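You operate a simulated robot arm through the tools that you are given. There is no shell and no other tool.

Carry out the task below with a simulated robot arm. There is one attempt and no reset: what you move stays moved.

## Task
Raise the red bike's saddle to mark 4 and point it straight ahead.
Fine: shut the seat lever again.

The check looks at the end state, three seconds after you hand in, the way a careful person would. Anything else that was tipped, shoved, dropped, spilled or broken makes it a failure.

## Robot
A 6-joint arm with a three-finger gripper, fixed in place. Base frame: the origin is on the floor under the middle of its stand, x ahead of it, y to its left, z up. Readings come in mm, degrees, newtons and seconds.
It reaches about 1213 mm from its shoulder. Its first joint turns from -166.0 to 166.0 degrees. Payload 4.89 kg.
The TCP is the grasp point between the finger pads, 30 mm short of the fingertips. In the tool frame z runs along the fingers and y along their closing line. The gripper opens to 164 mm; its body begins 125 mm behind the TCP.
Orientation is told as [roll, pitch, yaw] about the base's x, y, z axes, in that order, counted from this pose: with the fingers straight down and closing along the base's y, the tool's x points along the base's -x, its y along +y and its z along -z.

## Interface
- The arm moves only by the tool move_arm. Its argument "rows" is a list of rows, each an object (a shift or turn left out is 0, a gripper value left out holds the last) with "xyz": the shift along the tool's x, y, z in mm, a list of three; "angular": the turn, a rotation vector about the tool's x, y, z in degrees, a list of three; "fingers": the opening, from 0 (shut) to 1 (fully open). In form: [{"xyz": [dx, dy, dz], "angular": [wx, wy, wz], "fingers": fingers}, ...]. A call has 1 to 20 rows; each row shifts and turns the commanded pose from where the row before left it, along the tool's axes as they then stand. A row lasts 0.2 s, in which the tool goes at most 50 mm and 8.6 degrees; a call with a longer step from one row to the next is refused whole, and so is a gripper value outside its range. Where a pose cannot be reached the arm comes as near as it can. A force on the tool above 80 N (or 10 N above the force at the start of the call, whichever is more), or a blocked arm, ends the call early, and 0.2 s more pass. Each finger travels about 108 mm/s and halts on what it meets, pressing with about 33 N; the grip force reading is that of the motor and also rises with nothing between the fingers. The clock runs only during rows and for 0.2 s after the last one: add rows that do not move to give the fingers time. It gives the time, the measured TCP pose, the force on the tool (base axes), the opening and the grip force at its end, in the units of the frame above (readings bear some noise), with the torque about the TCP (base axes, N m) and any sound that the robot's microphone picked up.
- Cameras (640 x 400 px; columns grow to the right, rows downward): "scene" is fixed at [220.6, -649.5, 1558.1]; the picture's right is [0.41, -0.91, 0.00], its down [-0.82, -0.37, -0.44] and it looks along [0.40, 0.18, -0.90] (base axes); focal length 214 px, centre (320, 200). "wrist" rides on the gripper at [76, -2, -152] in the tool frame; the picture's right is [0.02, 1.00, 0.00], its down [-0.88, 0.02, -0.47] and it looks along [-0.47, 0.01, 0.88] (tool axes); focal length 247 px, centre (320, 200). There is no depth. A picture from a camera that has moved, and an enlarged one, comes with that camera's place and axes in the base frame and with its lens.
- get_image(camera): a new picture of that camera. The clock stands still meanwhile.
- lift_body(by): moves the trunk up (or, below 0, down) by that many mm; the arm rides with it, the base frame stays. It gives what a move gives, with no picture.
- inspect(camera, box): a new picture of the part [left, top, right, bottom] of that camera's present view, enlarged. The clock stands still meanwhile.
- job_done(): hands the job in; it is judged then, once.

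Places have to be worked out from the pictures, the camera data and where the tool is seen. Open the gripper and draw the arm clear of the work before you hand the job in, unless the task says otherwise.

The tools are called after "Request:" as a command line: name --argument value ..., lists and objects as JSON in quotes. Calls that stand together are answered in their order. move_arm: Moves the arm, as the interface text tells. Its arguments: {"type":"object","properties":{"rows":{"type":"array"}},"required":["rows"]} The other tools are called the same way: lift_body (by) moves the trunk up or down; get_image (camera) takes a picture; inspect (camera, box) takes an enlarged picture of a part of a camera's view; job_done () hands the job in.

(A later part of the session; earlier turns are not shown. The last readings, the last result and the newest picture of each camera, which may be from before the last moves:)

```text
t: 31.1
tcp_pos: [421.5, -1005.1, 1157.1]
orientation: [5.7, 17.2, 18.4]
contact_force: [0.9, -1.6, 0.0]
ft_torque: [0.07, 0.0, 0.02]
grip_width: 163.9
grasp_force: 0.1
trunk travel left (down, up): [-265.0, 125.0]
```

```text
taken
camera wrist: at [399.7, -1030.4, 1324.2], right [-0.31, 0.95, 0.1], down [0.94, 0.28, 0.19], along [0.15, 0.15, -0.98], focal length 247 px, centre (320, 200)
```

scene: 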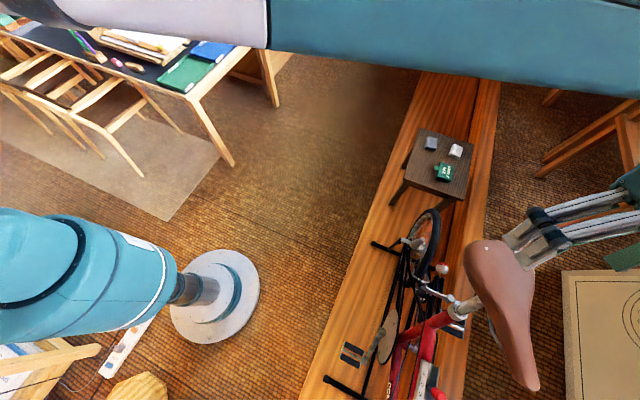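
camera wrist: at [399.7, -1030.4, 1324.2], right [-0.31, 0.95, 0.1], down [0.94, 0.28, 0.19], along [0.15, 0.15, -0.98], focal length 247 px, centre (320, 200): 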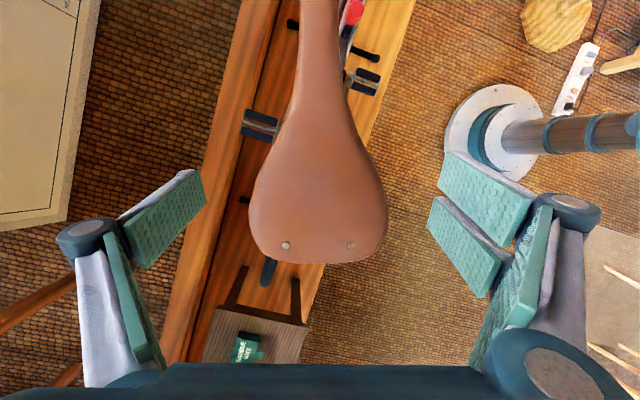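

The rivets are level and the saddle is centred at column 319, so the tool is aligned with it and about 20 mm ahead of the post axis. I'll descend so the fingertips reach just below the skirt.

Request:
move_arm --rows '[{"xyz": [0, -2, 25]}, {"xyz": [0, 0, 25]}, {"xyz": [0, 0, 25]}, {"xyz": [0, 0, 20]}, {}]'

Request:
get_image --camera "wrist"

Request:
inspect --camera "scene" --box '[400, 200, 600, 400]'

```text
t: 32.3
tcp_pos: [391.9, -1004.7, 1065.2]
orientation: [5.8, 17.1, 18.3]
contact_force: [1.0, -0.1, -0.8]
ft_torque: [0.03, 0.0, -0.03]
grip_width: 164.0
grasp_force: 0.0
trunk travel left (down, up): [-265.0, 125.0]
```

```text
taken
camera wrist: at [370.9, -1029.1, 1231.7], right [-0.31, 0.95, 0.1], down [0.94, 0.28, 0.19], along [0.15, 0.15, -0.98], focal length 247 px, centre (320, 200)
```

wrist: 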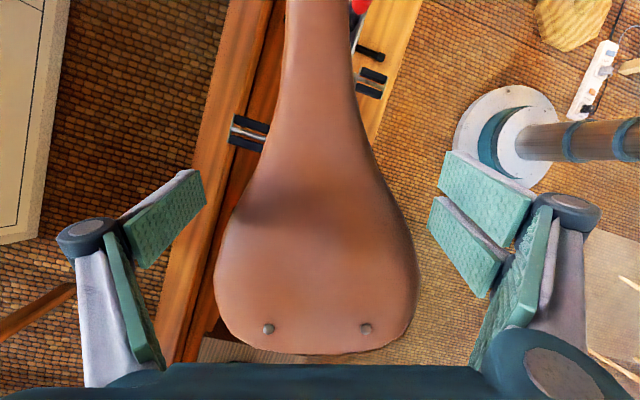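

```text
2.00 times, centred on (500, 300) of scene
camera zoom: at [220.6, -649.5, 1558.1], right [0.41, -0.91, 0.0], down [-0.82, -0.37, -0.44], along [0.4, 0.18, -0.9], focal length 429 px, centre (-40, 0)
```

zoom: 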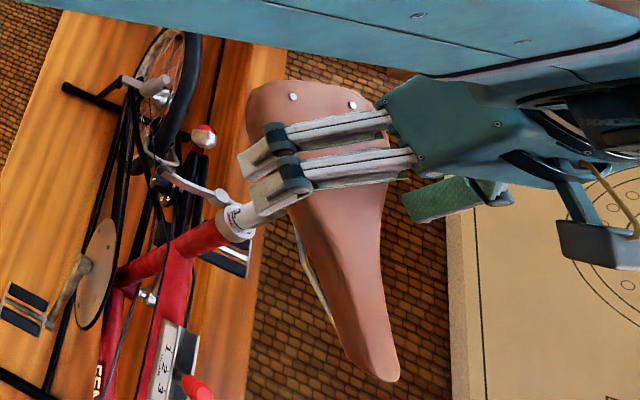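

Clearances on both sides look good. I'll go down another 15 mm and close onto the saddle sides.

Request:
move_arm --rows '[{"xyz": [0, -1, 15]}, {"fingers": 0.8}, {"fingers": 0.7}, {"fingers": 0.6}, {"fingers": 0.5}, {"fingers": 0.4}, {"fingers": 0.3}, {}]'

Request:
get_image --camera "wrist"

Request:
inspect --camera "scene" --box '[420, 240, 540, 340]'

```text
t: 34.1
tcp_pos: [388.0, -1004.1, 1053.4]
orientation: [5.7, 17.1, 18.4]
contact_force: [-18.0, 67.4, -8.9]
ft_torque: [-2.05, -0.4, 2.26]
grip_width: 123.9
grasp_force: 44.9
trunk travel left (down, up): [-265.0, 125.0]
```

```text
taken
camera wrist: at [366.3, -1028.5, 1220.2], right [-0.3, 0.95, 0.1], down [0.94, 0.28, 0.19], along [0.15, 0.15, -0.98], focal length 247 px, centre (320, 200)
```

wrist: 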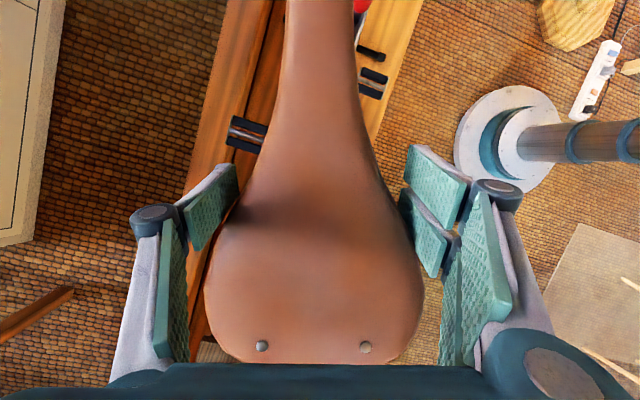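

```text
4.00 times, centred on (480, 290) of scene
camera zoom: at [220.6, -649.5, 1558.1], right [0.41, -0.91, 0.0], down [-0.82, -0.37, -0.44], along [0.4, 0.18, -0.9], focal length 858 px, centre (-320, -160)
```

zoom: 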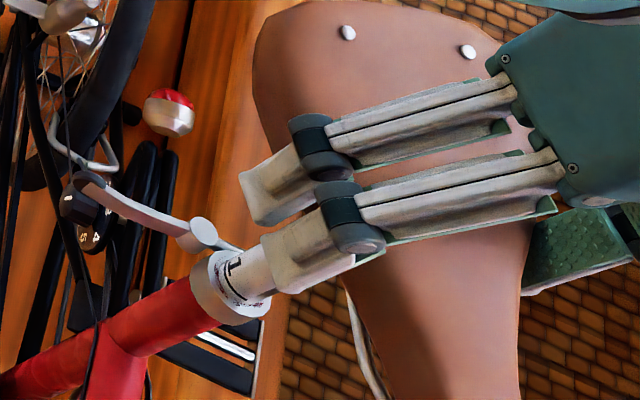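

The fingers closed at 124 mm with an unbalanced push of about 67 N along tool +y, so the two-finger side bears first. I'll shift toward +y to centre the grip.

Request:
move_arm --rows '[{"xyz": [0, 1.5, 0], "fingers": 0.3}, {"xyz": [0, 1, 0]}, {}, {}]'

```text
t: 35.1
tcp_pos: [386.8, -1003.5, 1052.4]
orientation: [5.7, 17.1, 18.2]
contact_force: [-5.5, 20.3, 3.6]
ft_torque: [-1.75, -0.38, 1.01]
grip_width: 123.3
grasp_force: 45.2
trunk travel left (down, up): [-265.0, 125.0]
```

The imbalance is down to about 20 N. I'll nudge slightly more, then try a small 10 mm lift along the post axis to see whether the post slides.

Request:
move_arm --rows '[{"xyz": [0, 0.8, 0], "fingers": 0.3}, {"xyz": [0, 0, -2.5]}, {"xyz": [0, 0, -2.5]}, {"xyz": [0, 0, -2.5]}, {"xyz": [0, 0, -2.5]}, {}]'

Request:
get_image --camera "wrist"

Request:
inspect --camera "scene" --box '[430, 270, 510, 330]'

```text
t: 36.5
tcp_pos: [389.6, -1003.2, 1060.3]
orientation: [5.7, 17.2, 18.4]
contact_force: [-13.1, 12.6, -12.9]
ft_torque: [0.04, 0.28, 0.33]
grip_width: 123.3
grasp_force: 45.1
trunk travel left (down, up): [-265.0, 125.0]
```

```text
taken
camera wrist: at [368.1, -1028.9, 1228.4], right [-0.31, 0.95, 0.1], down [0.94, 0.28, 0.19], along [0.15, 0.15, -0.98], focal length 247 px, centre (320, 200)
```

wrist: 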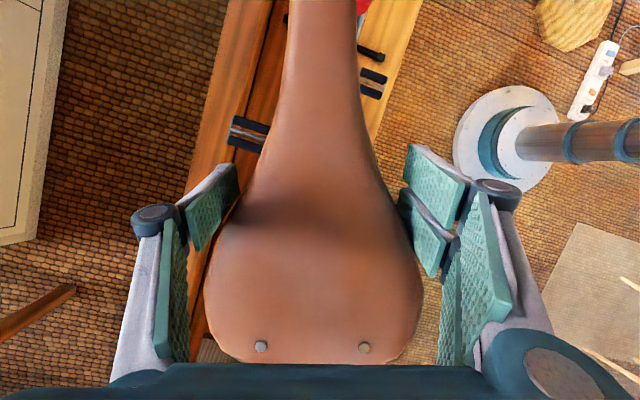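

```text
6.67 times, centred on (470, 300) of scene
camera zoom: at [220.6, -649.5, 1558.1], right [0.41, -0.91, 0.0], down [-0.82, -0.37, -0.44], along [0.4, 0.18, -0.9], focal length 1430 px, centre (-680, -467)
```

zoom: 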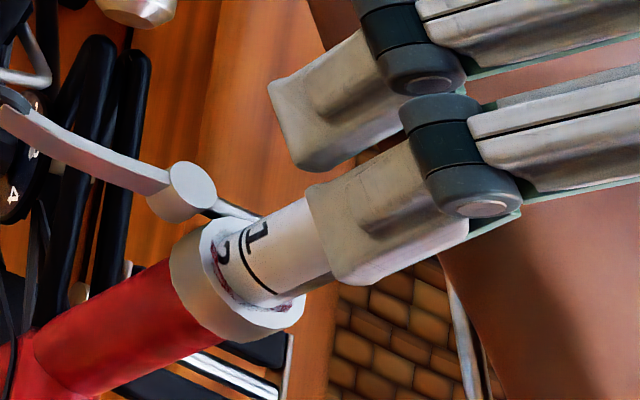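

The post slides: mark 1 has moved up and "2" is starting to emerge at the collar. The force is modest, so I'll lift a further 20 mm and look again.

Request:
move_arm --rows '[{"xyz": [0, 0, -4], "fingers": 0.3}, {"xyz": [0, 0, -4]}, {"xyz": [0, 0, -4]}, {"xyz": [0, 0, -4]}, {"xyz": [0, 0, -4]}, {}]'

Request:
inspect --camera "scene" --box '[430, 270, 510, 330]'

```text
t: 37.9
tcp_pos: [395.2, -1003.5, 1080.5]
orientation: [5.7, 17.1, 18.4]
contact_force: [-11.3, 9.6, -10.9]
ft_torque: [0.0, 0.22, 0.26]
grip_width: 123.4
grasp_force: 45.0
trunk travel left (down, up): [-265.0, 125.0]
```

```text
6.67 times, centred on (470, 300) of scene
camera zoom: at [220.6, -649.5, 1558.1], right [0.41, -0.91, 0.0], down [-0.82, -0.37, -0.44], along [0.4, 0.18, -0.9], focal length 1430 px, centre (-680, -467)
```

zoom: 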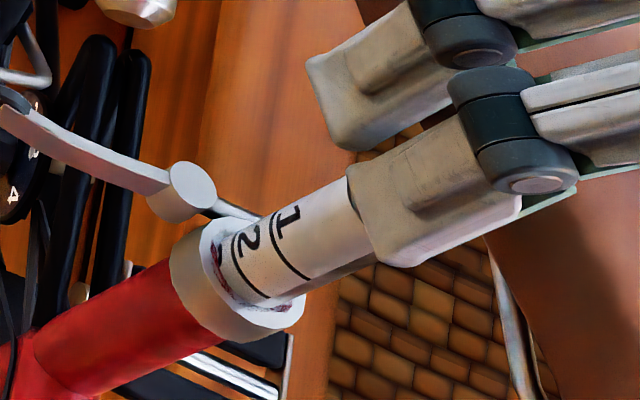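

Mark 2's line is now just above the collar. I'll zoom tightly on the collar to measure the mark spacing.

Request:
inspect --camera "scene" --box '[444, 292, 484, 317]'

```text
16.00 times, centred on (464, 304) of scene
camera zoom: at [220.6, -649.5, 1558.1], right [0.41, -0.91, 0.0], down [-0.82, -0.37, -0.44], along [0.4, 0.18, -0.9], focal length 3432 px, centre (-1984, -1472)
```

zoom: 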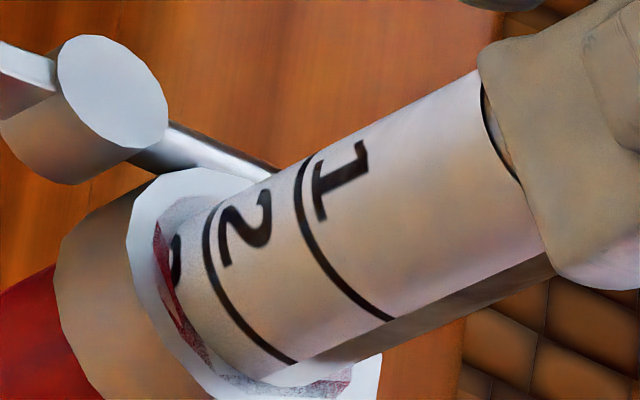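

The 16x view is crisp: the marks look about 27 mm apart, and line 2 sits about 10 mm above the collar. I'll lift another 32 mm and measure again.

Request:
move_arm --rows '[{"xyz": [0, 0, -4], "fingers": 0.3}, {"xyz": [0, 0, -4]}, {"xyz": [0, 0, -4]}, {"xyz": [0, 0, -4]}, {"xyz": [0, 0, -4]}, {"xyz": [0, 0, -4]}, {"xyz": [0, 0, -4]}, {"xyz": [0, 0, -4]}, {}]'

Request:
inspect --camera "scene" --box '[444, 292, 484, 317]'

Request:
get_image --camera "wrist"

```text
t: 39.9
tcp_pos: [405.4, -1003.6, 1111.2]
orientation: [5.7, 17.1, 18.4]
contact_force: [-12.4, 17.5, -14.5]
ft_torque: [-0.29, -0.05, 0.54]
grip_width: 123.2
grasp_force: 45.2
trunk travel left (down, up): [-265.0, 125.0]
```

```text
16.00 times, centred on (464, 304) of scene
camera zoom: at [220.6, -649.5, 1558.1], right [0.41, -0.91, 0.0], down [-0.82, -0.37, -0.44], along [0.4, 0.18, -0.9], focal length 3432 px, centre (-1984, -1472)
```

zoom: 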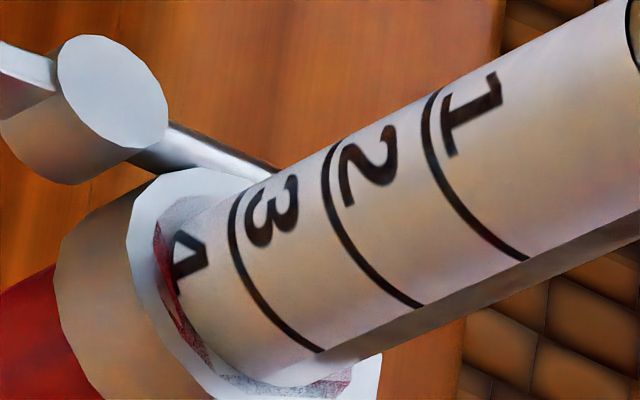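

```text
taken
camera wrist: at [384.1, -1029.0, 1278.0], right [-0.31, 0.95, 0.1], down [0.94, 0.28, 0.19], along [0.15, 0.15, -0.98], focal length 247 px, centre (320, 200)
```

wrist: 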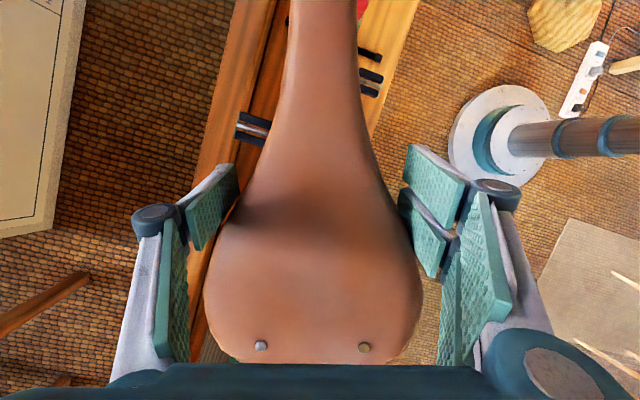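

The spacing works out at about 25 mm per mark. Line 3 is above the collar and "4" is emerging. I'll zoom in on the collar lip to see exactly where the post leaves it.

Request:
inspect --camera "scene" --box '[449, 302, 469, 317]'

Request:
inspect --camera "scene" --box '[430, 280, 510, 330]'

```text
16.00 times, centred on (459, 310) of scene
camera zoom: at [220.6, -649.5, 1558.1], right [0.41, -0.91, 0.0], down [-0.82, -0.37, -0.44], along [0.4, 0.18, -0.9], focal length 3432 px, centre (-1904, -1552)
```

zoom: 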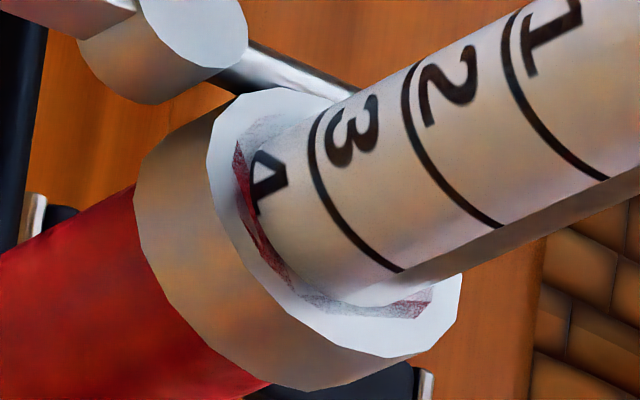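

```text
8.00 times, centred on (470, 305) of scene
camera zoom: at [220.6, -649.5, 1558.1], right [0.41, -0.91, 0.0], down [-0.82, -0.37, -0.44], along [0.4, 0.18, -0.9], focal length 1716 px, centre (-880, -640)
```

zoom: 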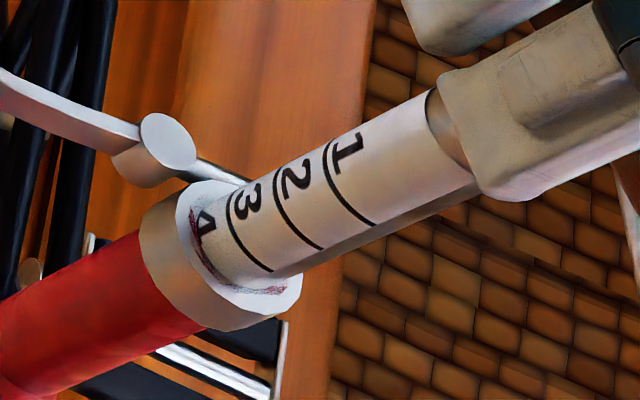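

The collar top and the tube end are coplanar, and line 3 is roughly 12–14 mm above that plane, so line 4 needs about 8–11 mm more. I'll rotate the saddle toward straight ahead about the post axis first, in small steps, and watch the torque.

Request:
move_arm --rows '[{"xyz": [-0.04, 1.16, 0], "angular": [0, 0, 3.5], "fingers": 0.3}, {"xyz": [-0.04, 1.16, 0], "angular": [0, 0, 3.5]}, {}]'

Request:
inspect --camera "scene" --box '[400, 200, 600, 400]'

Request:
get_image --camera "wrist"

```text
t: 40.7
tcp_pos: [404.8, -1000.8, 1110.7]
orientation: [3.5, 17.7, 11.0]
contact_force: [-7.3, 7.3, -6.8]
ft_torque: [-0.28, -0.32, 0.22]
grip_width: 123.0
grasp_force: 45.1
trunk travel left (down, up): [-265.0, 125.0]
```

```text
2.00 times, centred on (500, 300) of scene
camera zoom: at [220.6, -649.5, 1558.1], right [0.41, -0.91, 0.0], down [-0.82, -0.37, -0.44], along [0.4, 0.18, -0.9], focal length 429 px, centre (-40, 0)
```

zoom: 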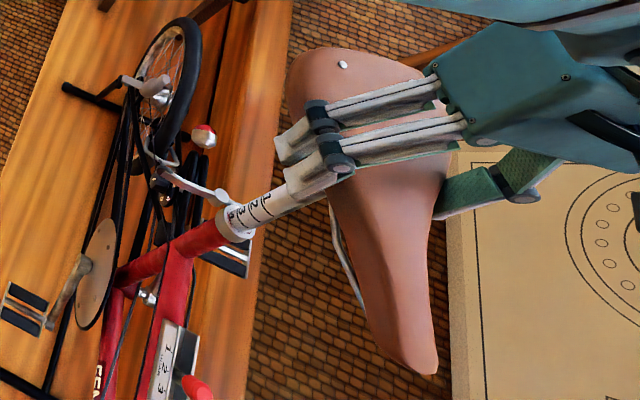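

```text
taken
camera wrist: at [381.5, -1017.5, 1279.0], right [-0.19, 0.98, 0.06], down [0.97, 0.18, 0.18], along [0.17, 0.1, -0.98], focal length 247 px, centre (320, 200)
```

wrist: 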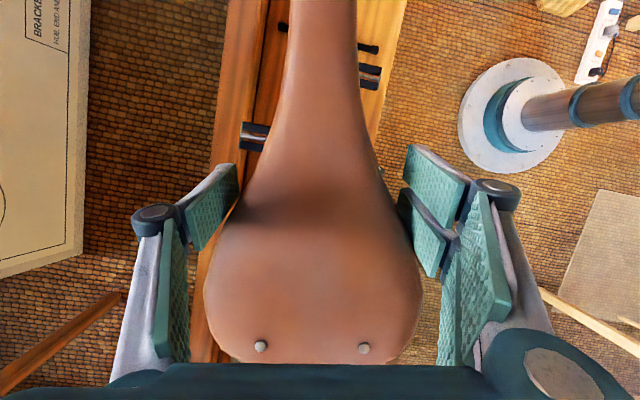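

The saddle follows the tool with little torque. I'll rotate the remaining 10.5° so it points along -x.

Request:
move_arm --rows '[{"xyz": [-0.04, 1.16, 0], "angular": [0, 0, 3.5], "fingers": 0.3}, {"xyz": [-0.04, 1.16, 0], "angular": [0, 0, 3.5]}, {"xyz": [-0.04, 1.16, 0], "angular": [0, 0, 3.5]}, {}]'

Request:
get_image --camera "scene"

Request:
get_image --camera "wrist"

Request:
inspect --camera "scene" --box '[449, 302, 469, 317]'

```text
t: 41.7
tcp_pos: [404.5, -996.7, 1111.4]
orientation: [0.0, 18.0, 0.0]
contact_force: [-7.3, -3.7, 3.9]
ft_torque: [-0.86, -0.1, 0.07]
grip_width: 123.2
grasp_force: 44.6
trunk travel left (down, up): [-265.0, 125.0]
```

```text
taken
```

scene: 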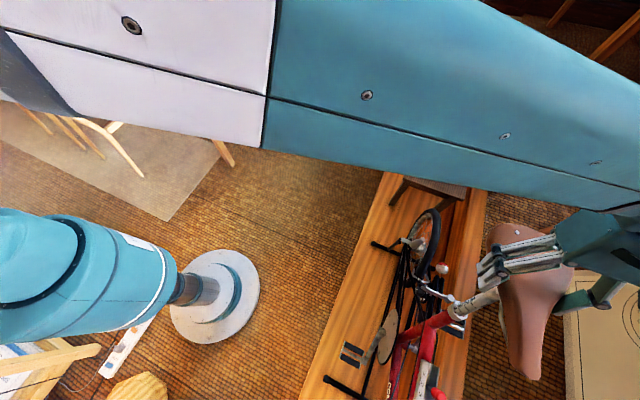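

```text
taken
camera wrist: at [379.8, -1000.0, 1279.0], right [-0.02, 1.0, 0.01], down [0.98, 0.02, 0.18], along [0.18, 0.01, -0.98], focal length 247 px, centre (320, 200)
```

wrist: 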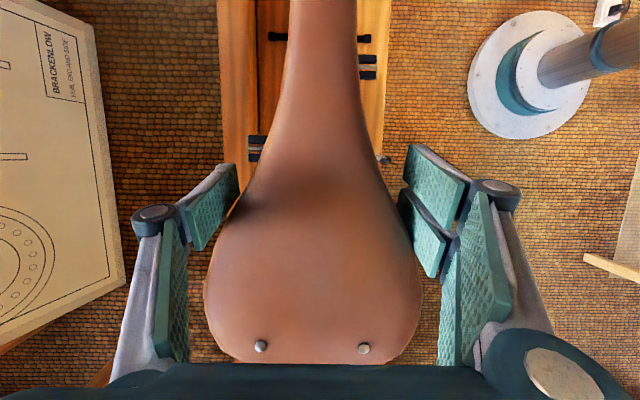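

```text
16.00 times, centred on (459, 310) of scene
camera zoom: at [220.6, -649.5, 1558.1], right [0.41, -0.91, 0.0], down [-0.82, -0.37, -0.44], along [0.4, 0.18, -0.9], focal length 3432 px, centre (-1904, -1552)
```

zoom: 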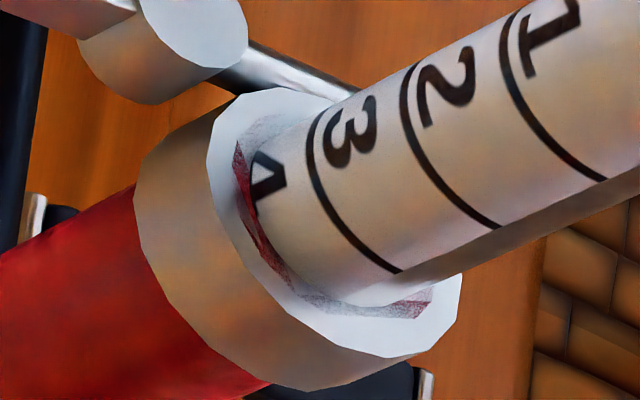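

The saddle now points along -x, parallel to the platform edges and square to the bike's stand bars. Next I'll lift the last few millimetres to bring line 4 to the collar, starting with 6 mm.

Request:
move_arm --rows '[{"xyz": [0, 0, -3], "fingers": 0.3}, {"xyz": [0, 0, -3]}, {}]'

Request:
inspect --camera "scene" --box '[449, 302, 469, 317]'

```text
t: 42.5
tcp_pos: [406.1, -998.1, 1115.7]
orientation: [0.2, 18.0, 0.0]
contact_force: [-19.7, 2.7, -12.1]
ft_torque: [0.73, 0.25, -0.22]
grip_width: 123.1
grasp_force: 45.2
trunk travel left (down, up): [-265.0, 125.0]
```

```text
16.00 times, centred on (459, 310) of scene
camera zoom: at [220.6, -649.5, 1558.1], right [0.41, -0.91, 0.0], down [-0.82, -0.37, -0.44], along [0.4, 0.18, -0.9], focal length 3432 px, centre (-1904, -1552)
```

zoom: 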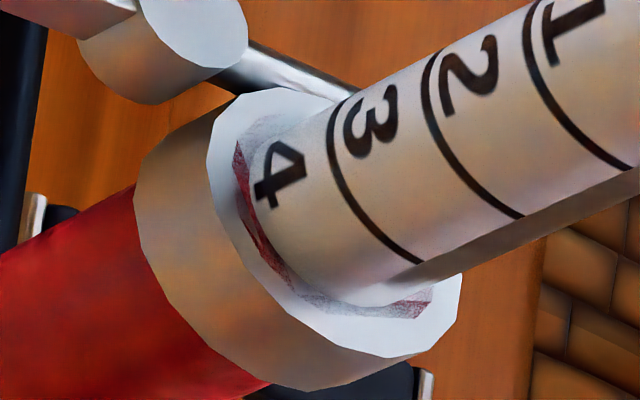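

"4" is fully out, but its line isn't visible yet. I'll lift 4 mm more.

Request:
move_arm --rows '[{"xyz": [0, 0, -2], "fingers": 0.3}, {"xyz": [0, 0, -2]}, {}, {}]'

Request:
inspect --camera "scene" --box '[449, 302, 469, 317]'

```text
t: 43.5
tcp_pos: [407.5, -997.5, 1119.9]
orientation: [0.2, 18.0, -0.1]
contact_force: [-22.7, 11.5, -9.9]
ft_torque: [0.62, -0.13, 0.01]
grip_width: 123.1
grasp_force: 45.0
trunk travel left (down, up): [-265.0, 125.0]
```

```text
16.00 times, centred on (459, 310) of scene
camera zoom: at [220.6, -649.5, 1558.1], right [0.41, -0.91, 0.0], down [-0.82, -0.37, -0.44], along [0.4, 0.18, -0.9], focal length 3432 px, centre (-1904, -1552)
```

zoom: 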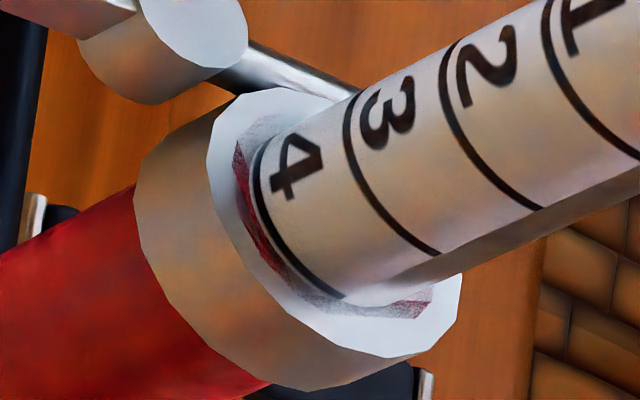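

Line 4 is now right at the collar lip, about 1 mm above it. Mark 1 started a few millimetres above the lip, so I'll raise it 1.5 mm more. Then I'll open the fingers gradually and check whether the post holds by itself.

Request:
move_arm --rows '[{"xyz": [0, 0, -1.5], "fingers": 0.3}, {}, {}]'

Request:
inspect --camera "scene" --box '[449, 302, 469, 317]'

```text
t: 44.3
tcp_pos: [408.5, -998.4, 1121.0]
orientation: [0.1, 18.0, 0.1]
contact_force: [-27.9, 9.1, -6.6]
ft_torque: [0.14, -0.19, 0.1]
grip_width: 122.5
grasp_force: 45.3
trunk travel left (down, up): [-265.0, 125.0]
```

```text
16.00 times, centred on (459, 310) of scene
camera zoom: at [220.6, -649.5, 1558.1], right [0.41, -0.91, 0.0], down [-0.82, -0.37, -0.44], along [0.4, 0.18, -0.9], focal length 3432 px, centre (-1904, -1552)
```

zoom: 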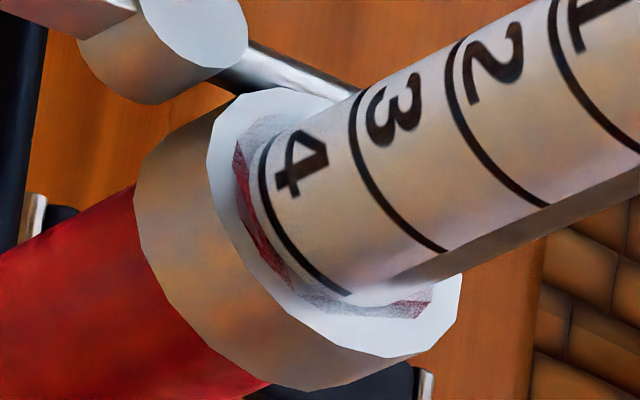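

Line 4 sits about 2 mm above the lip. A fore-aft load of about 25 N has built up, so I'll relieve it with a 1 mm forward shift and then open the fingers.

Request:
move_arm --rows '[{"xyz": [1.0, 0, 0], "fingers": 0.3}, {}, {"fingers": 0.8}, {"fingers": 0.9}, {"fingers": 1.0}, {}]'

Request:
inspect --camera "scene" --box '[449, 302, 469, 317]'

Request:
get_image --camera "wrist"

```text
t: 45.7
tcp_pos: [409.0, -996.5, 1122.5]
orientation: [0.2, 18.0, 0.0]
contact_force: [0.6, -0.6, 0.9]
ft_torque: [-0.02, 0.0, 0.02]
grip_width: 163.9
grasp_force: 0.0
trunk travel left (down, up): [-265.0, 125.0]
```

```text
16.00 times, centred on (459, 310) of scene
camera zoom: at [220.6, -649.5, 1558.1], right [0.41, -0.91, 0.0], down [-0.82, -0.37, -0.44], along [0.4, 0.18, -0.9], focal length 3432 px, centre (-1904, -1552)
```

zoom: 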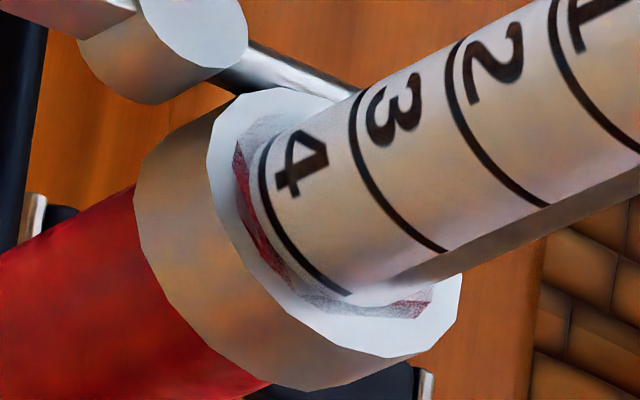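

```text
taken
camera wrist: at [383.3, -1000.0, 1289.8], right [-0.02, 1.0, 0.01], down [0.98, 0.02, 0.18], along [0.18, 0.01, -0.98], focal length 247 px, centre (320, 200)
```

wrist: 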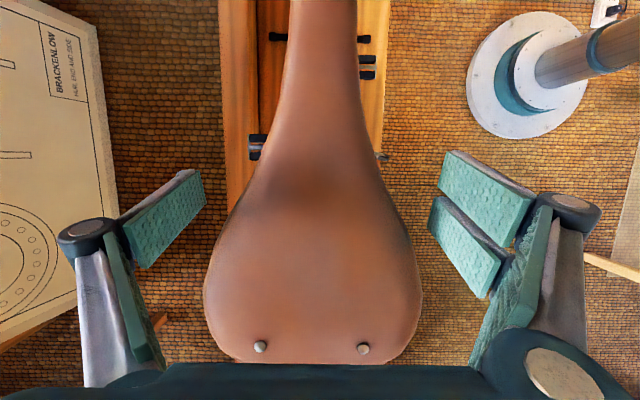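

The post holds with the gripper open. I'll withdraw upward along the tool axis and check that nothing sags.

Request:
move_arm --rows '[{"xyz": [0, 0, -20]}, {"xyz": [0, 0, -25]}, {"xyz": [0, 0, -30]}, {"xyz": [0, 0, -30]}, {"xyz": [0, 0, -25]}, {}]'

Request:
get_image --camera "wrist"

Request:
inspect --camera "scene" --box '[449, 302, 469, 317]'

Request:
inspect --camera "scene" --box '[360, 200, 600, 400]'

```text
t: 47.1
tcp_pos: [449.1, -999.4, 1246.5]
orientation: [0.1, 18.0, 0.0]
contact_force: [0.3, -0.5, 0.1]
ft_torque: [-0.02, -0.03, -0.01]
grip_width: 164.1
grasp_force: 0.2
trunk travel left (down, up): [-265.0, 125.0]
```

```text
taken
camera wrist: at [422.8, -1002.1, 1415.1], right [-0.02, 1.0, 0.01], down [0.98, 0.02, 0.18], along [0.18, 0.01, -0.98], focal length 247 px, centre (320, 200)
```

wrist: 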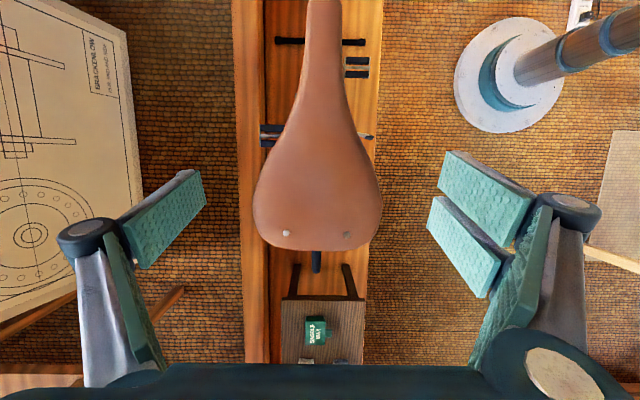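

```text
16.00 times, centred on (459, 310) of scene
camera zoom: at [220.6, -649.5, 1558.1], right [0.41, -0.91, 0.0], down [-0.82, -0.37, -0.44], along [0.4, 0.18, -0.9], focal length 3432 px, centre (-1904, -1552)
```

zoom: 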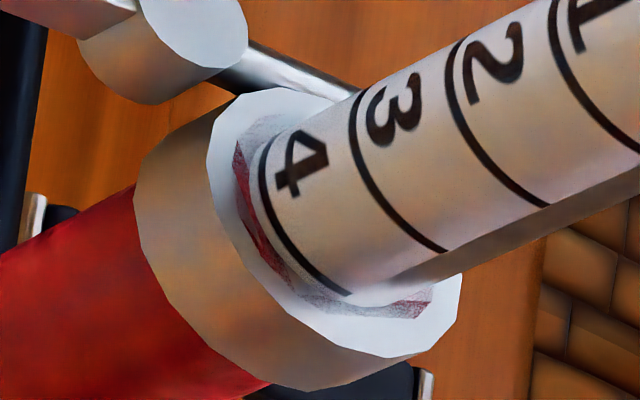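

```text
2.00 times, centred on (480, 300) of scene
camera zoom: at [220.6, -649.5, 1558.1], right [0.41, -0.91, 0.0], down [-0.82, -0.37, -0.44], along [0.4, 0.18, -0.9], focal length 429 px, centre (0, 0)
```

zoom: 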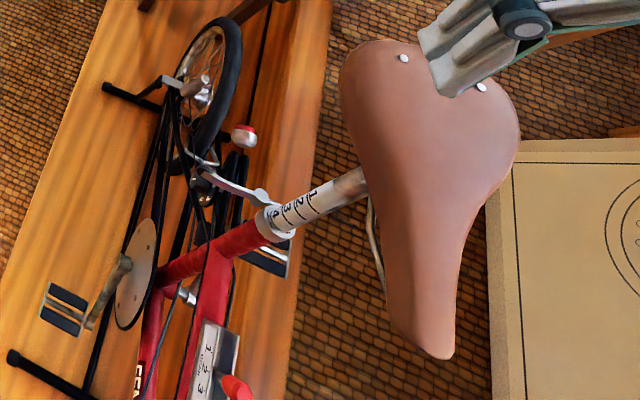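

The saddle stays at mark 4 and is straight in the top view. To shut the lever I'll move back out to +y, turn the tool horizontal and lower the trunk.

Request:
move_arm --rows '[{"xyz": [0, 44, 0], "fingers": 0.5}, {"xyz": [0, 44, 0]}, {"xyz": [0, 44, 0]}, {"xyz": [0, 44, 0]}, {"xyz": [0, 44, 0]}, {"xyz": [0, 44, 0]}, {"angular": [8.1818, 0, 0]}, {"angular": [8.1818, 0, 0]}, {"angular": [8.1818, 0, 0]}, {"angular": [8.1818, 0, 0]}, {"angular": [8.1818, 0, 0]}, {"angular": [8.1818, 0, 0]}, {"angular": [8.1818, 0, 0]}, {"angular": [8.1818, 0, 0]}, {"angular": [8.1818, 0, 0]}, {"angular": [8.1818, 0, 0]}, {"angular": [8.1818, 0, 0]}, {}]'

Request:
get_image --camera "wrist"

Request:
get_image --camera "scene"

```text
t: 50.9
tcp_pos: [448.7, -733.8, 1246.3]
orientation: [-89.9, 18.1, 0.1]
contact_force: [0.2, -0.2, -0.5]
ft_torque: [-0.08, -0.01, -0.05]
grip_width: 81.7
grasp_force: 0.1
trunk travel left (down, up): [-265.0, 125.0]
```

```text
taken
camera wrist: at [377.1, -581.8, 1271.8], right [-0.33, 0.0, -0.94], down [0.83, 0.47, -0.29], along [0.45, -0.88, -0.16], focal length 247 px, centre (320, 200)
```

wrist: 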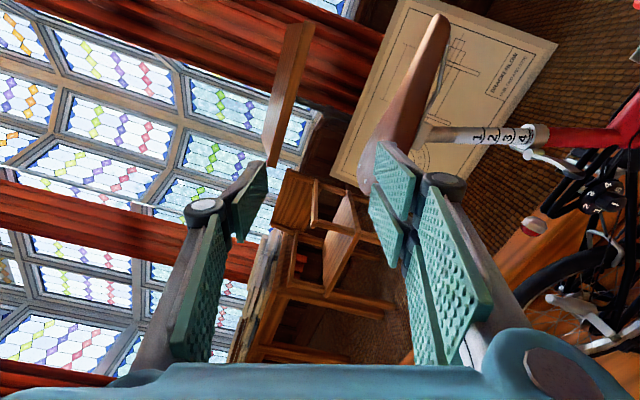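

```text
taken
```

scene: 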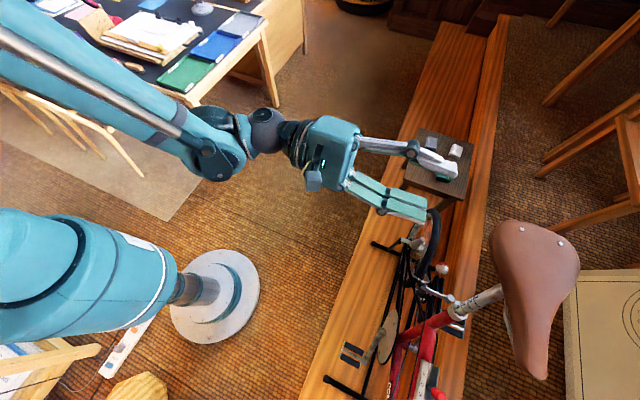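

The saddle looks straight from here too. I'll lower the trunk to bring the tool down toward the lever and take a closer look at the marks on the way.

Request:
lift_body --by -260

Request:
get_image --camera "wrist"

Request:
inspect --camera "wrist" --box '[180, 30, 420, 180]'

```text
t: 53.6
tcp_pos: [449.2, -733.3, 985.5]
orientation: [-89.8, 18.0, 0.0]
contact_force: [-0.5, -0.1, 0.2]
ft_torque: [-0.01, 0.02, 0.0]
grip_width: 81.9
grasp_force: 0.1
trunk travel left (down, up): [-5.0, 385.0]
```

```text
taken
camera wrist: at [376.8, -581.4, 1012.2], right [-0.33, 0.0, -0.94], down [0.83, 0.47, -0.29], along [0.45, -0.88, -0.16], focal length 247 px, centre (320, 200)
```

wrist: 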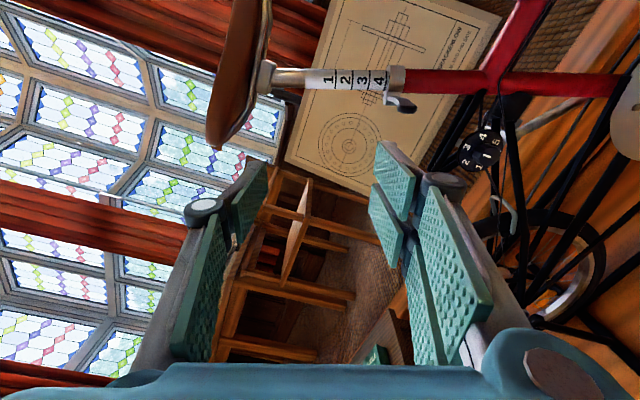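

```text
2.67 times, centred on (300, 105) of wrist
camera zoom: at [376.8, -581.4, 1012.2], right [-0.33, 0.0, -0.94], down [0.83, 0.47, -0.29], along [0.45, -0.88, -0.16], focal length 659 px, centre (373, 453)
```

zoom: 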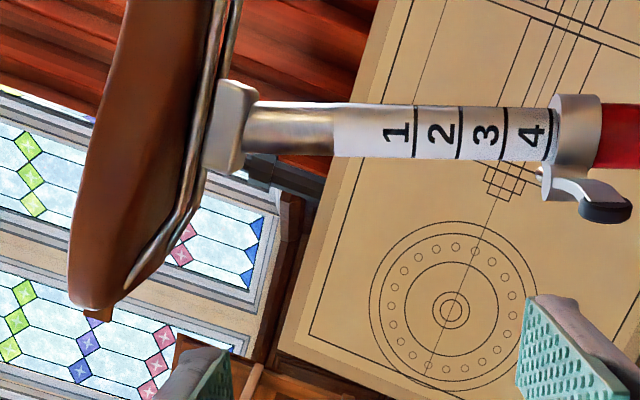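

From the side, line 4 abuts the collar. I'll zoom tighter to confirm and to see the lever's present position.

Request:
inspect --camera "wrist" --box '[360, 50, 430, 120]'

Request:
inspect --camera "scene" --box '[410, 255, 490, 335]'

```text
5.71 times, centred on (395, 85) of wrist
camera zoom: at [376.8, -581.4, 1012.2], right [-0.33, 0.0, -0.94], down [0.83, 0.47, -0.29], along [0.45, -0.88, -0.16], focal length 1411 px, centre (-109, 857)
```

zoom: 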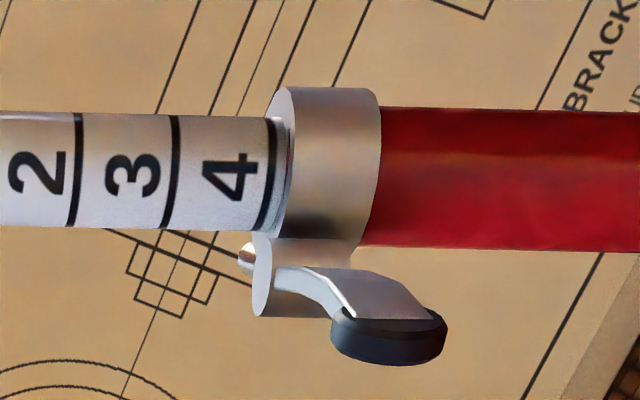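

```text
5.00 times, centred on (450, 295) of scene
camera zoom: at [220.6, -649.5, 1558.1], right [0.41, -0.91, 0.0], down [-0.82, -0.37, -0.44], along [0.4, 0.18, -0.9], focal length 1072 px, centre (-330, -275)
```

zoom: 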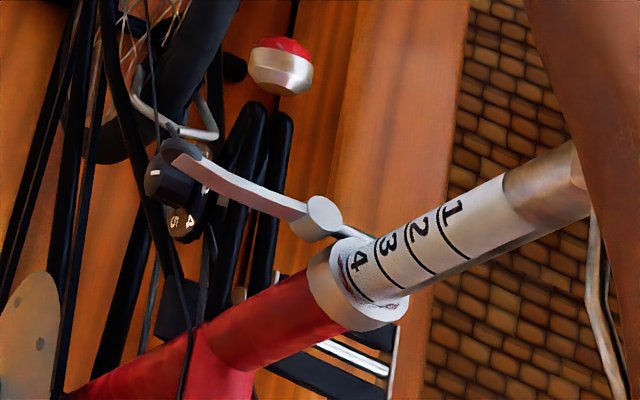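

Mark 4's line touches the collar lip. The lever knob is at about (384,-896,898) and its pivot at about (379,-964,901). I'll make a fist and come in on the rear (+x) side of the lever to sweep it back toward -x.

Request:
move_arm --rows '[{"xyz": [-5.84, 18.6, 23.4], "fingers": 0.0}, {"xyz": [-5.84, 18.6, 23.4]}, {"xyz": [-5.84, 18.6, 23.4]}, {"xyz": [-5.84, 18.6, 23.4]}, {"xyz": [-5.84, 18.6, 23.4]}, {}]'

Request:
get_image --camera "wrist"

Request:
inspect --camera "scene" --box '[400, 230, 500, 330]'

```text
t: 55.0
tcp_pos: [447.3, -851.5, 886.6]
orientation: [-89.7, 18.0, 0.0]
contact_force: [0.4, 0.7, 1.0]
ft_torque: [0.1, 0.0, 0.03]
grip_width: 0.2
grasp_force: 33.5
trunk travel left (down, up): [-5.0, 385.0]
```

```text
taken
camera wrist: at [374.6, -698.7, 912.0], right [-0.33, 0.0, -0.94], down [0.83, 0.47, -0.29], along [0.45, -0.88, -0.16], focal length 247 px, centre (320, 200)
```

wrist: 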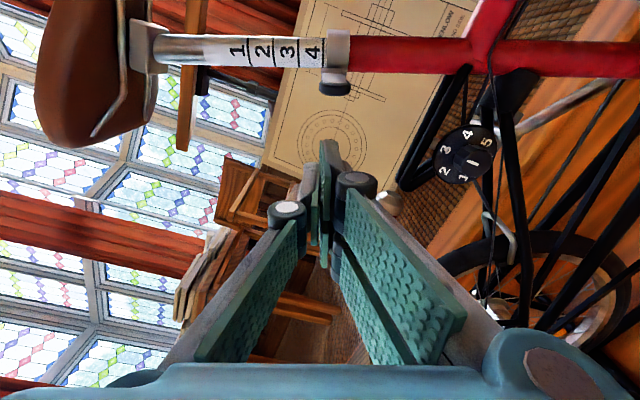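

```text
4.00 times, centred on (450, 280) of scene
camera zoom: at [220.6, -649.5, 1558.1], right [0.41, -0.91, 0.0], down [-0.82, -0.37, -0.44], along [0.4, 0.18, -0.9], focal length 858 px, centre (-200, -120)
```

zoom: 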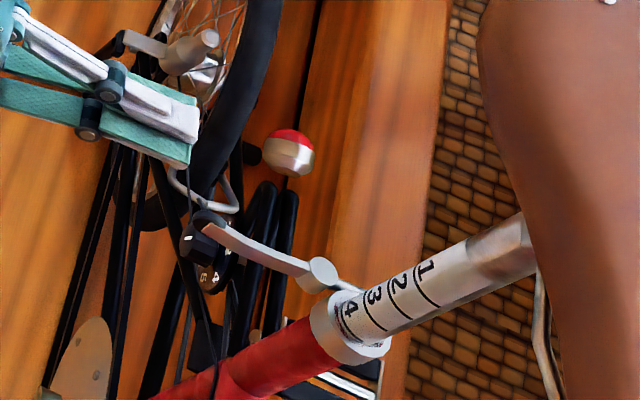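

The fist is behind the lever with about 17 mm clearance. I'll go in until the tips overlap the lever's length, then sweep toward -x.

Request:
move_arm --rows '[{"xyz": [0, 0, 24], "fingers": 0.0}, {"xyz": [0, 0, 22]}, {}]'

Request:
inspect --camera "scene" --box '[400, 240, 500, 330]'

```text
t: 55.8
tcp_pos: [445.7, -896.9, 887.6]
orientation: [-89.8, 18.0, -0.1]
contact_force: [0.1, 0.7, 0.1]
ft_torque: [0.01, 0.04, -0.03]
grip_width: 0.3
grasp_force: 33.0
trunk travel left (down, up): [-5.0, 385.0]
```

```text
4.44 times, centred on (450, 285) of scene
camera zoom: at [220.6, -649.5, 1558.1], right [0.41, -0.91, 0.0], down [-0.82, -0.37, -0.44], along [0.4, 0.18, -0.9], focal length 953 px, centre (-258, -178)
```

zoom: 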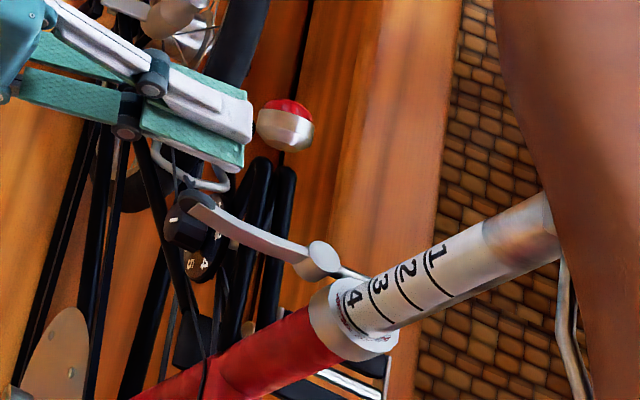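

The fist overlaps the lever's outer half. I'll sweep along tool +x (toward -x) in small steps to swing it.

Request:
move_arm --rows '[{"xyz": [8, 0, 0], "fingers": 0.0}, {"xyz": [8, 0, 0]}, {"xyz": [8, 0, 0]}, {"xyz": [8, 0, 0]}, {"xyz": [8, 0, 0]}, {"xyz": [8, 0, 0]}]'

Request:
inspect --camera "scene" --box '[400, 240, 500, 330]'

```text
t: 57.2
tcp_pos: [401.0, -896.7, 902.9]
orientation: [-89.8, 18.0, 0.0]
contact_force: [0.6, 0.3, 0.0]
ft_torque: [0.0, -0.01, -0.02]
grip_width: 0.0
grasp_force: 32.8
trunk travel left (down, up): [-5.0, 385.0]
```

```text
4.44 times, centred on (450, 285) of scene
camera zoom: at [220.6, -649.5, 1558.1], right [0.41, -0.91, 0.0], down [-0.82, -0.37, -0.44], along [0.4, 0.18, -0.9], focal length 953 px, centre (-258, -178)
```

zoom: 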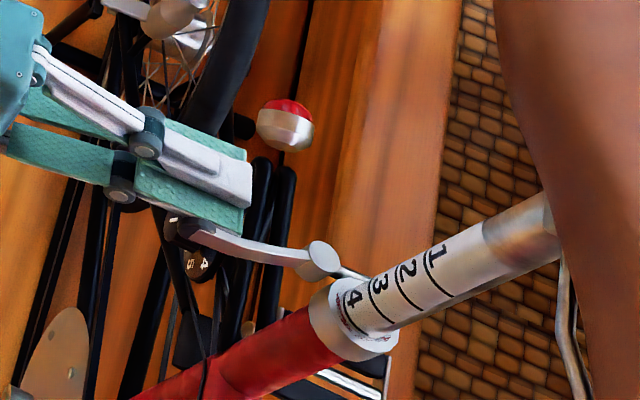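

The lever is moving with the fist and almost no force. I'll continue the sweep.

Request:
move_arm --rows '[{"xyz": [8, 0, 0], "fingers": 0.0}, {"xyz": [8, 0, 0]}, {"xyz": [8, 0, 0]}, {"xyz": [8, 0, 0]}]'

Request:
inspect --camera "scene" --box '[400, 240, 500, 330]'

```text
t: 58.2
tcp_pos: [370.7, -895.7, 913.1]
orientation: [-89.9, 18.0, 0.1]
contact_force: [0.5, 0.7, -0.8]
ft_torque: [-0.05, 0.0, -0.03]
grip_width: 0.0
grasp_force: 32.4
trunk travel left (down, up): [-5.0, 385.0]
```

```text
4.44 times, centred on (450, 285) of scene
camera zoom: at [220.6, -649.5, 1558.1], right [0.41, -0.91, 0.0], down [-0.82, -0.37, -0.44], along [0.4, 0.18, -0.9], focal length 953 px, centre (-258, -178)
```

zoom: 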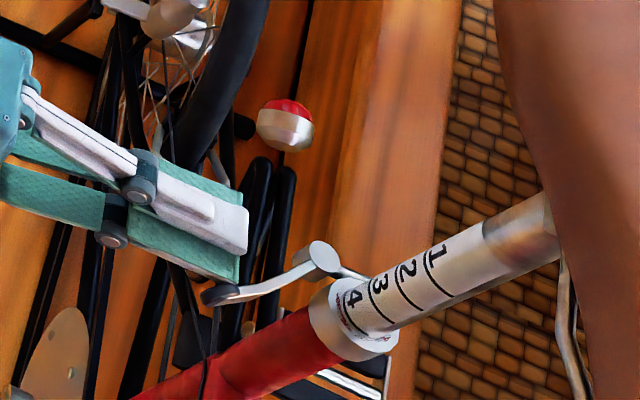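

The lever is now about 47° from the frame line, with the knob near (332,-911,916). Sweeping further would slip past it. I'll back off, move in front of the knob and push it inward along -y.

Request:
move_arm --rows '[{"xyz": [0, 0, -25], "fingers": 0.0}, {"xyz": [0, 0, -25]}, {"xyz": [24, 0, 0]}, {"xyz": [24, 0, 0]}, {}]'

Request:
get_image --camera "wrist"

Request:
inspect --camera "scene" --box '[400, 240, 500, 330]'

```text
t: 59.4
tcp_pos: [325.0, -845.4, 929.0]
orientation: [-89.8, 18.0, -0.1]
contact_force: [0.5, 0.3, -0.5]
ft_torque: [-0.04, -0.02, -0.07]
grip_width: 0.1
grasp_force: 33.2
trunk travel left (down, up): [-5.0, 385.0]
```

```text
taken
camera wrist: at [253.2, -693.7, 953.7], right [-0.33, 0.0, -0.94], down [0.83, 0.47, -0.29], along [0.45, -0.88, -0.16], focal length 247 px, centre (320, 200)
```

wrist: 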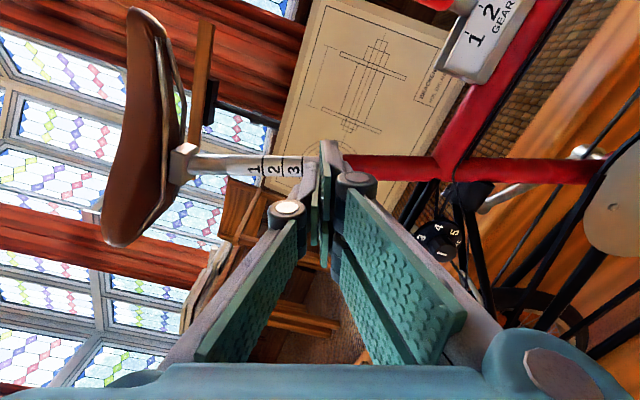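

```text
4.44 times, centred on (450, 285) of scene
camera zoom: at [220.6, -649.5, 1558.1], right [0.41, -0.91, 0.0], down [-0.82, -0.37, -0.44], along [0.4, 0.18, -0.9], focal length 953 px, centre (-258, -178)
```

zoom: 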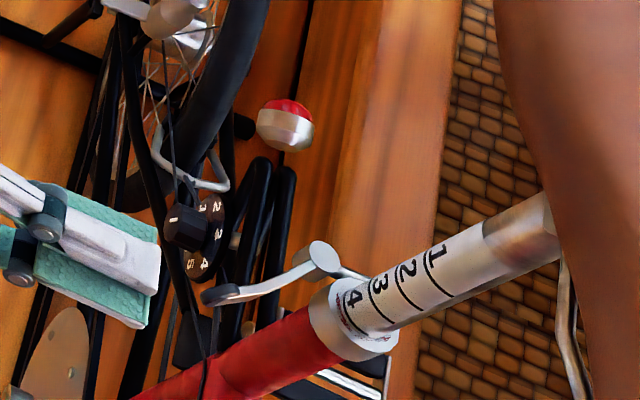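

The fist is aligned with the knob. I'll push along -y in steps.

Request:
move_arm --rows '[{"xyz": [0, 0, 12], "fingers": 0.0}, {"xyz": [0, 0, 12]}, {"xyz": [0, 0, 10]}, {"xyz": [0, 0, 10]}, {"xyz": [0, 0, 10]}]'

Request:
inspect --camera "scene" --box '[400, 240, 500, 330]'

```text
t: 60.6
tcp_pos: [324.6, -900.7, 926.5]
orientation: [-89.7, 18.0, 0.0]
contact_force: [0.2, -0.7, 0.4]
ft_torque: [-0.03, -0.04, 0.03]
grip_width: 0.1
grasp_force: 33.3
trunk travel left (down, up): [-5.0, 385.0]
```

```text
4.44 times, centred on (450, 285) of scene
camera zoom: at [220.6, -649.5, 1558.1], right [0.41, -0.91, 0.0], down [-0.82, -0.37, -0.44], along [0.4, 0.18, -0.9], focal length 953 px, centre (-258, -178)
```

zoom: 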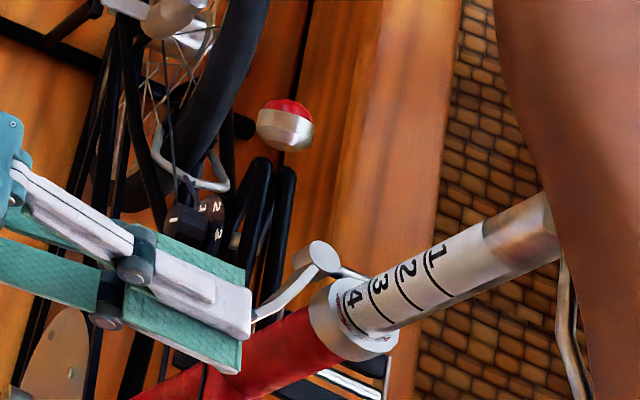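

The lever is folding in. I'll continue with smaller steps until it meets its stop.

Request:
move_arm --rows '[{"xyz": [0, 0, 6], "fingers": 0.0}, {"xyz": [0, 0, 6]}, {"xyz": [0, 0, 4]}]'

Request:
inspect --camera "scene" --box '[400, 240, 500, 330]'

```text
t: 61.4
tcp_pos: [321.5, -915.4, 928.7]
orientation: [-89.8, 17.9, -0.4]
contact_force: [-38.7, 15.0, 1.8]
ft_torque: [0.0, 0.23, -1.13]
grip_width: 0.0
grasp_force: 32.9
trunk travel left (down, up): [-5.0, 385.0]
```

```text
4.44 times, centred on (450, 285) of scene
camera zoom: at [220.6, -649.5, 1558.1], right [0.41, -0.91, 0.0], down [-0.82, -0.37, -0.44], along [0.4, 0.18, -0.9], focal length 953 px, centre (-258, -178)
```

zoom: 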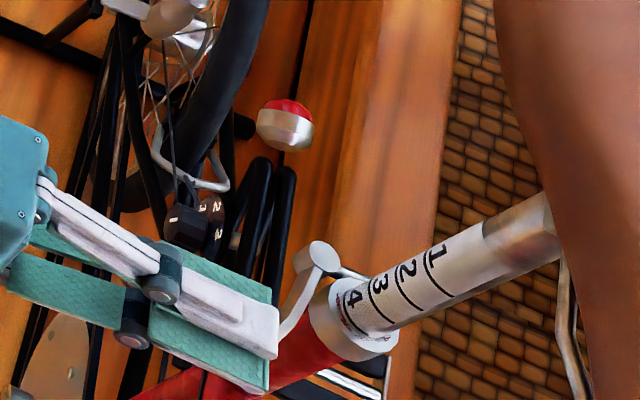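

There is a sideways load of about 38 N toward tool +x, because the knob slides outward against a finger as the lever turns. I'll shift with it, then push on in.

Request:
move_arm --rows '[{"xyz": [4, 0, -2], "fingers": 0.0}, {"xyz": [3, 0, 0]}, {}]'

Request:
inspect --camera "scene" --box '[420, 270, 480, 325]'

Request:
get_image --camera "wrist"

```text
t: 62.2
tcp_pos: [319.8, -913.9, 929.2]
orientation: [-89.8, 17.9, 0.2]
contact_force: [0.4, -0.1, 0.3]
ft_torque: [-0.02, 0.05, 0.0]
grip_width: 0.0
grasp_force: 32.9
trunk travel left (down, up): [-5.0, 385.0]
```

```text
7.27 times, centred on (450, 298) of scene
camera zoom: at [220.6, -649.5, 1558.1], right [0.41, -0.91, 0.0], down [-0.82, -0.37, -0.44], along [0.4, 0.18, -0.9], focal length 1560 px, centre (-626, -509)
```

zoom: 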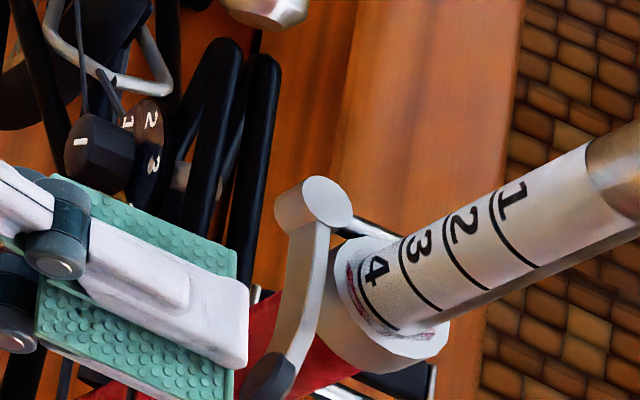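

```text
taken
camera wrist: at [247.9, -762.2, 955.2], right [-0.33, 0.0, -0.94], down [0.83, 0.48, -0.29], along [0.45, -0.88, -0.16], focal length 247 px, centre (320, 200)
```

wrist: 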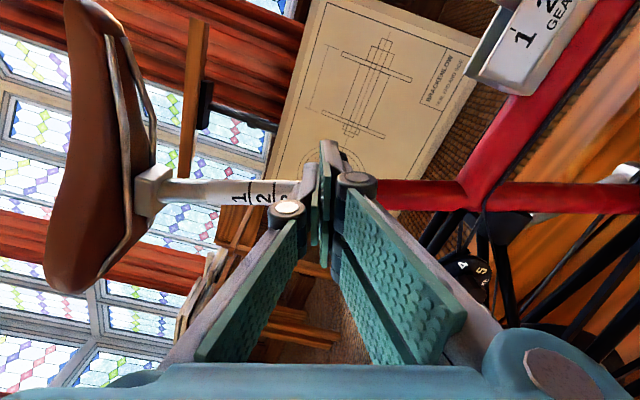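

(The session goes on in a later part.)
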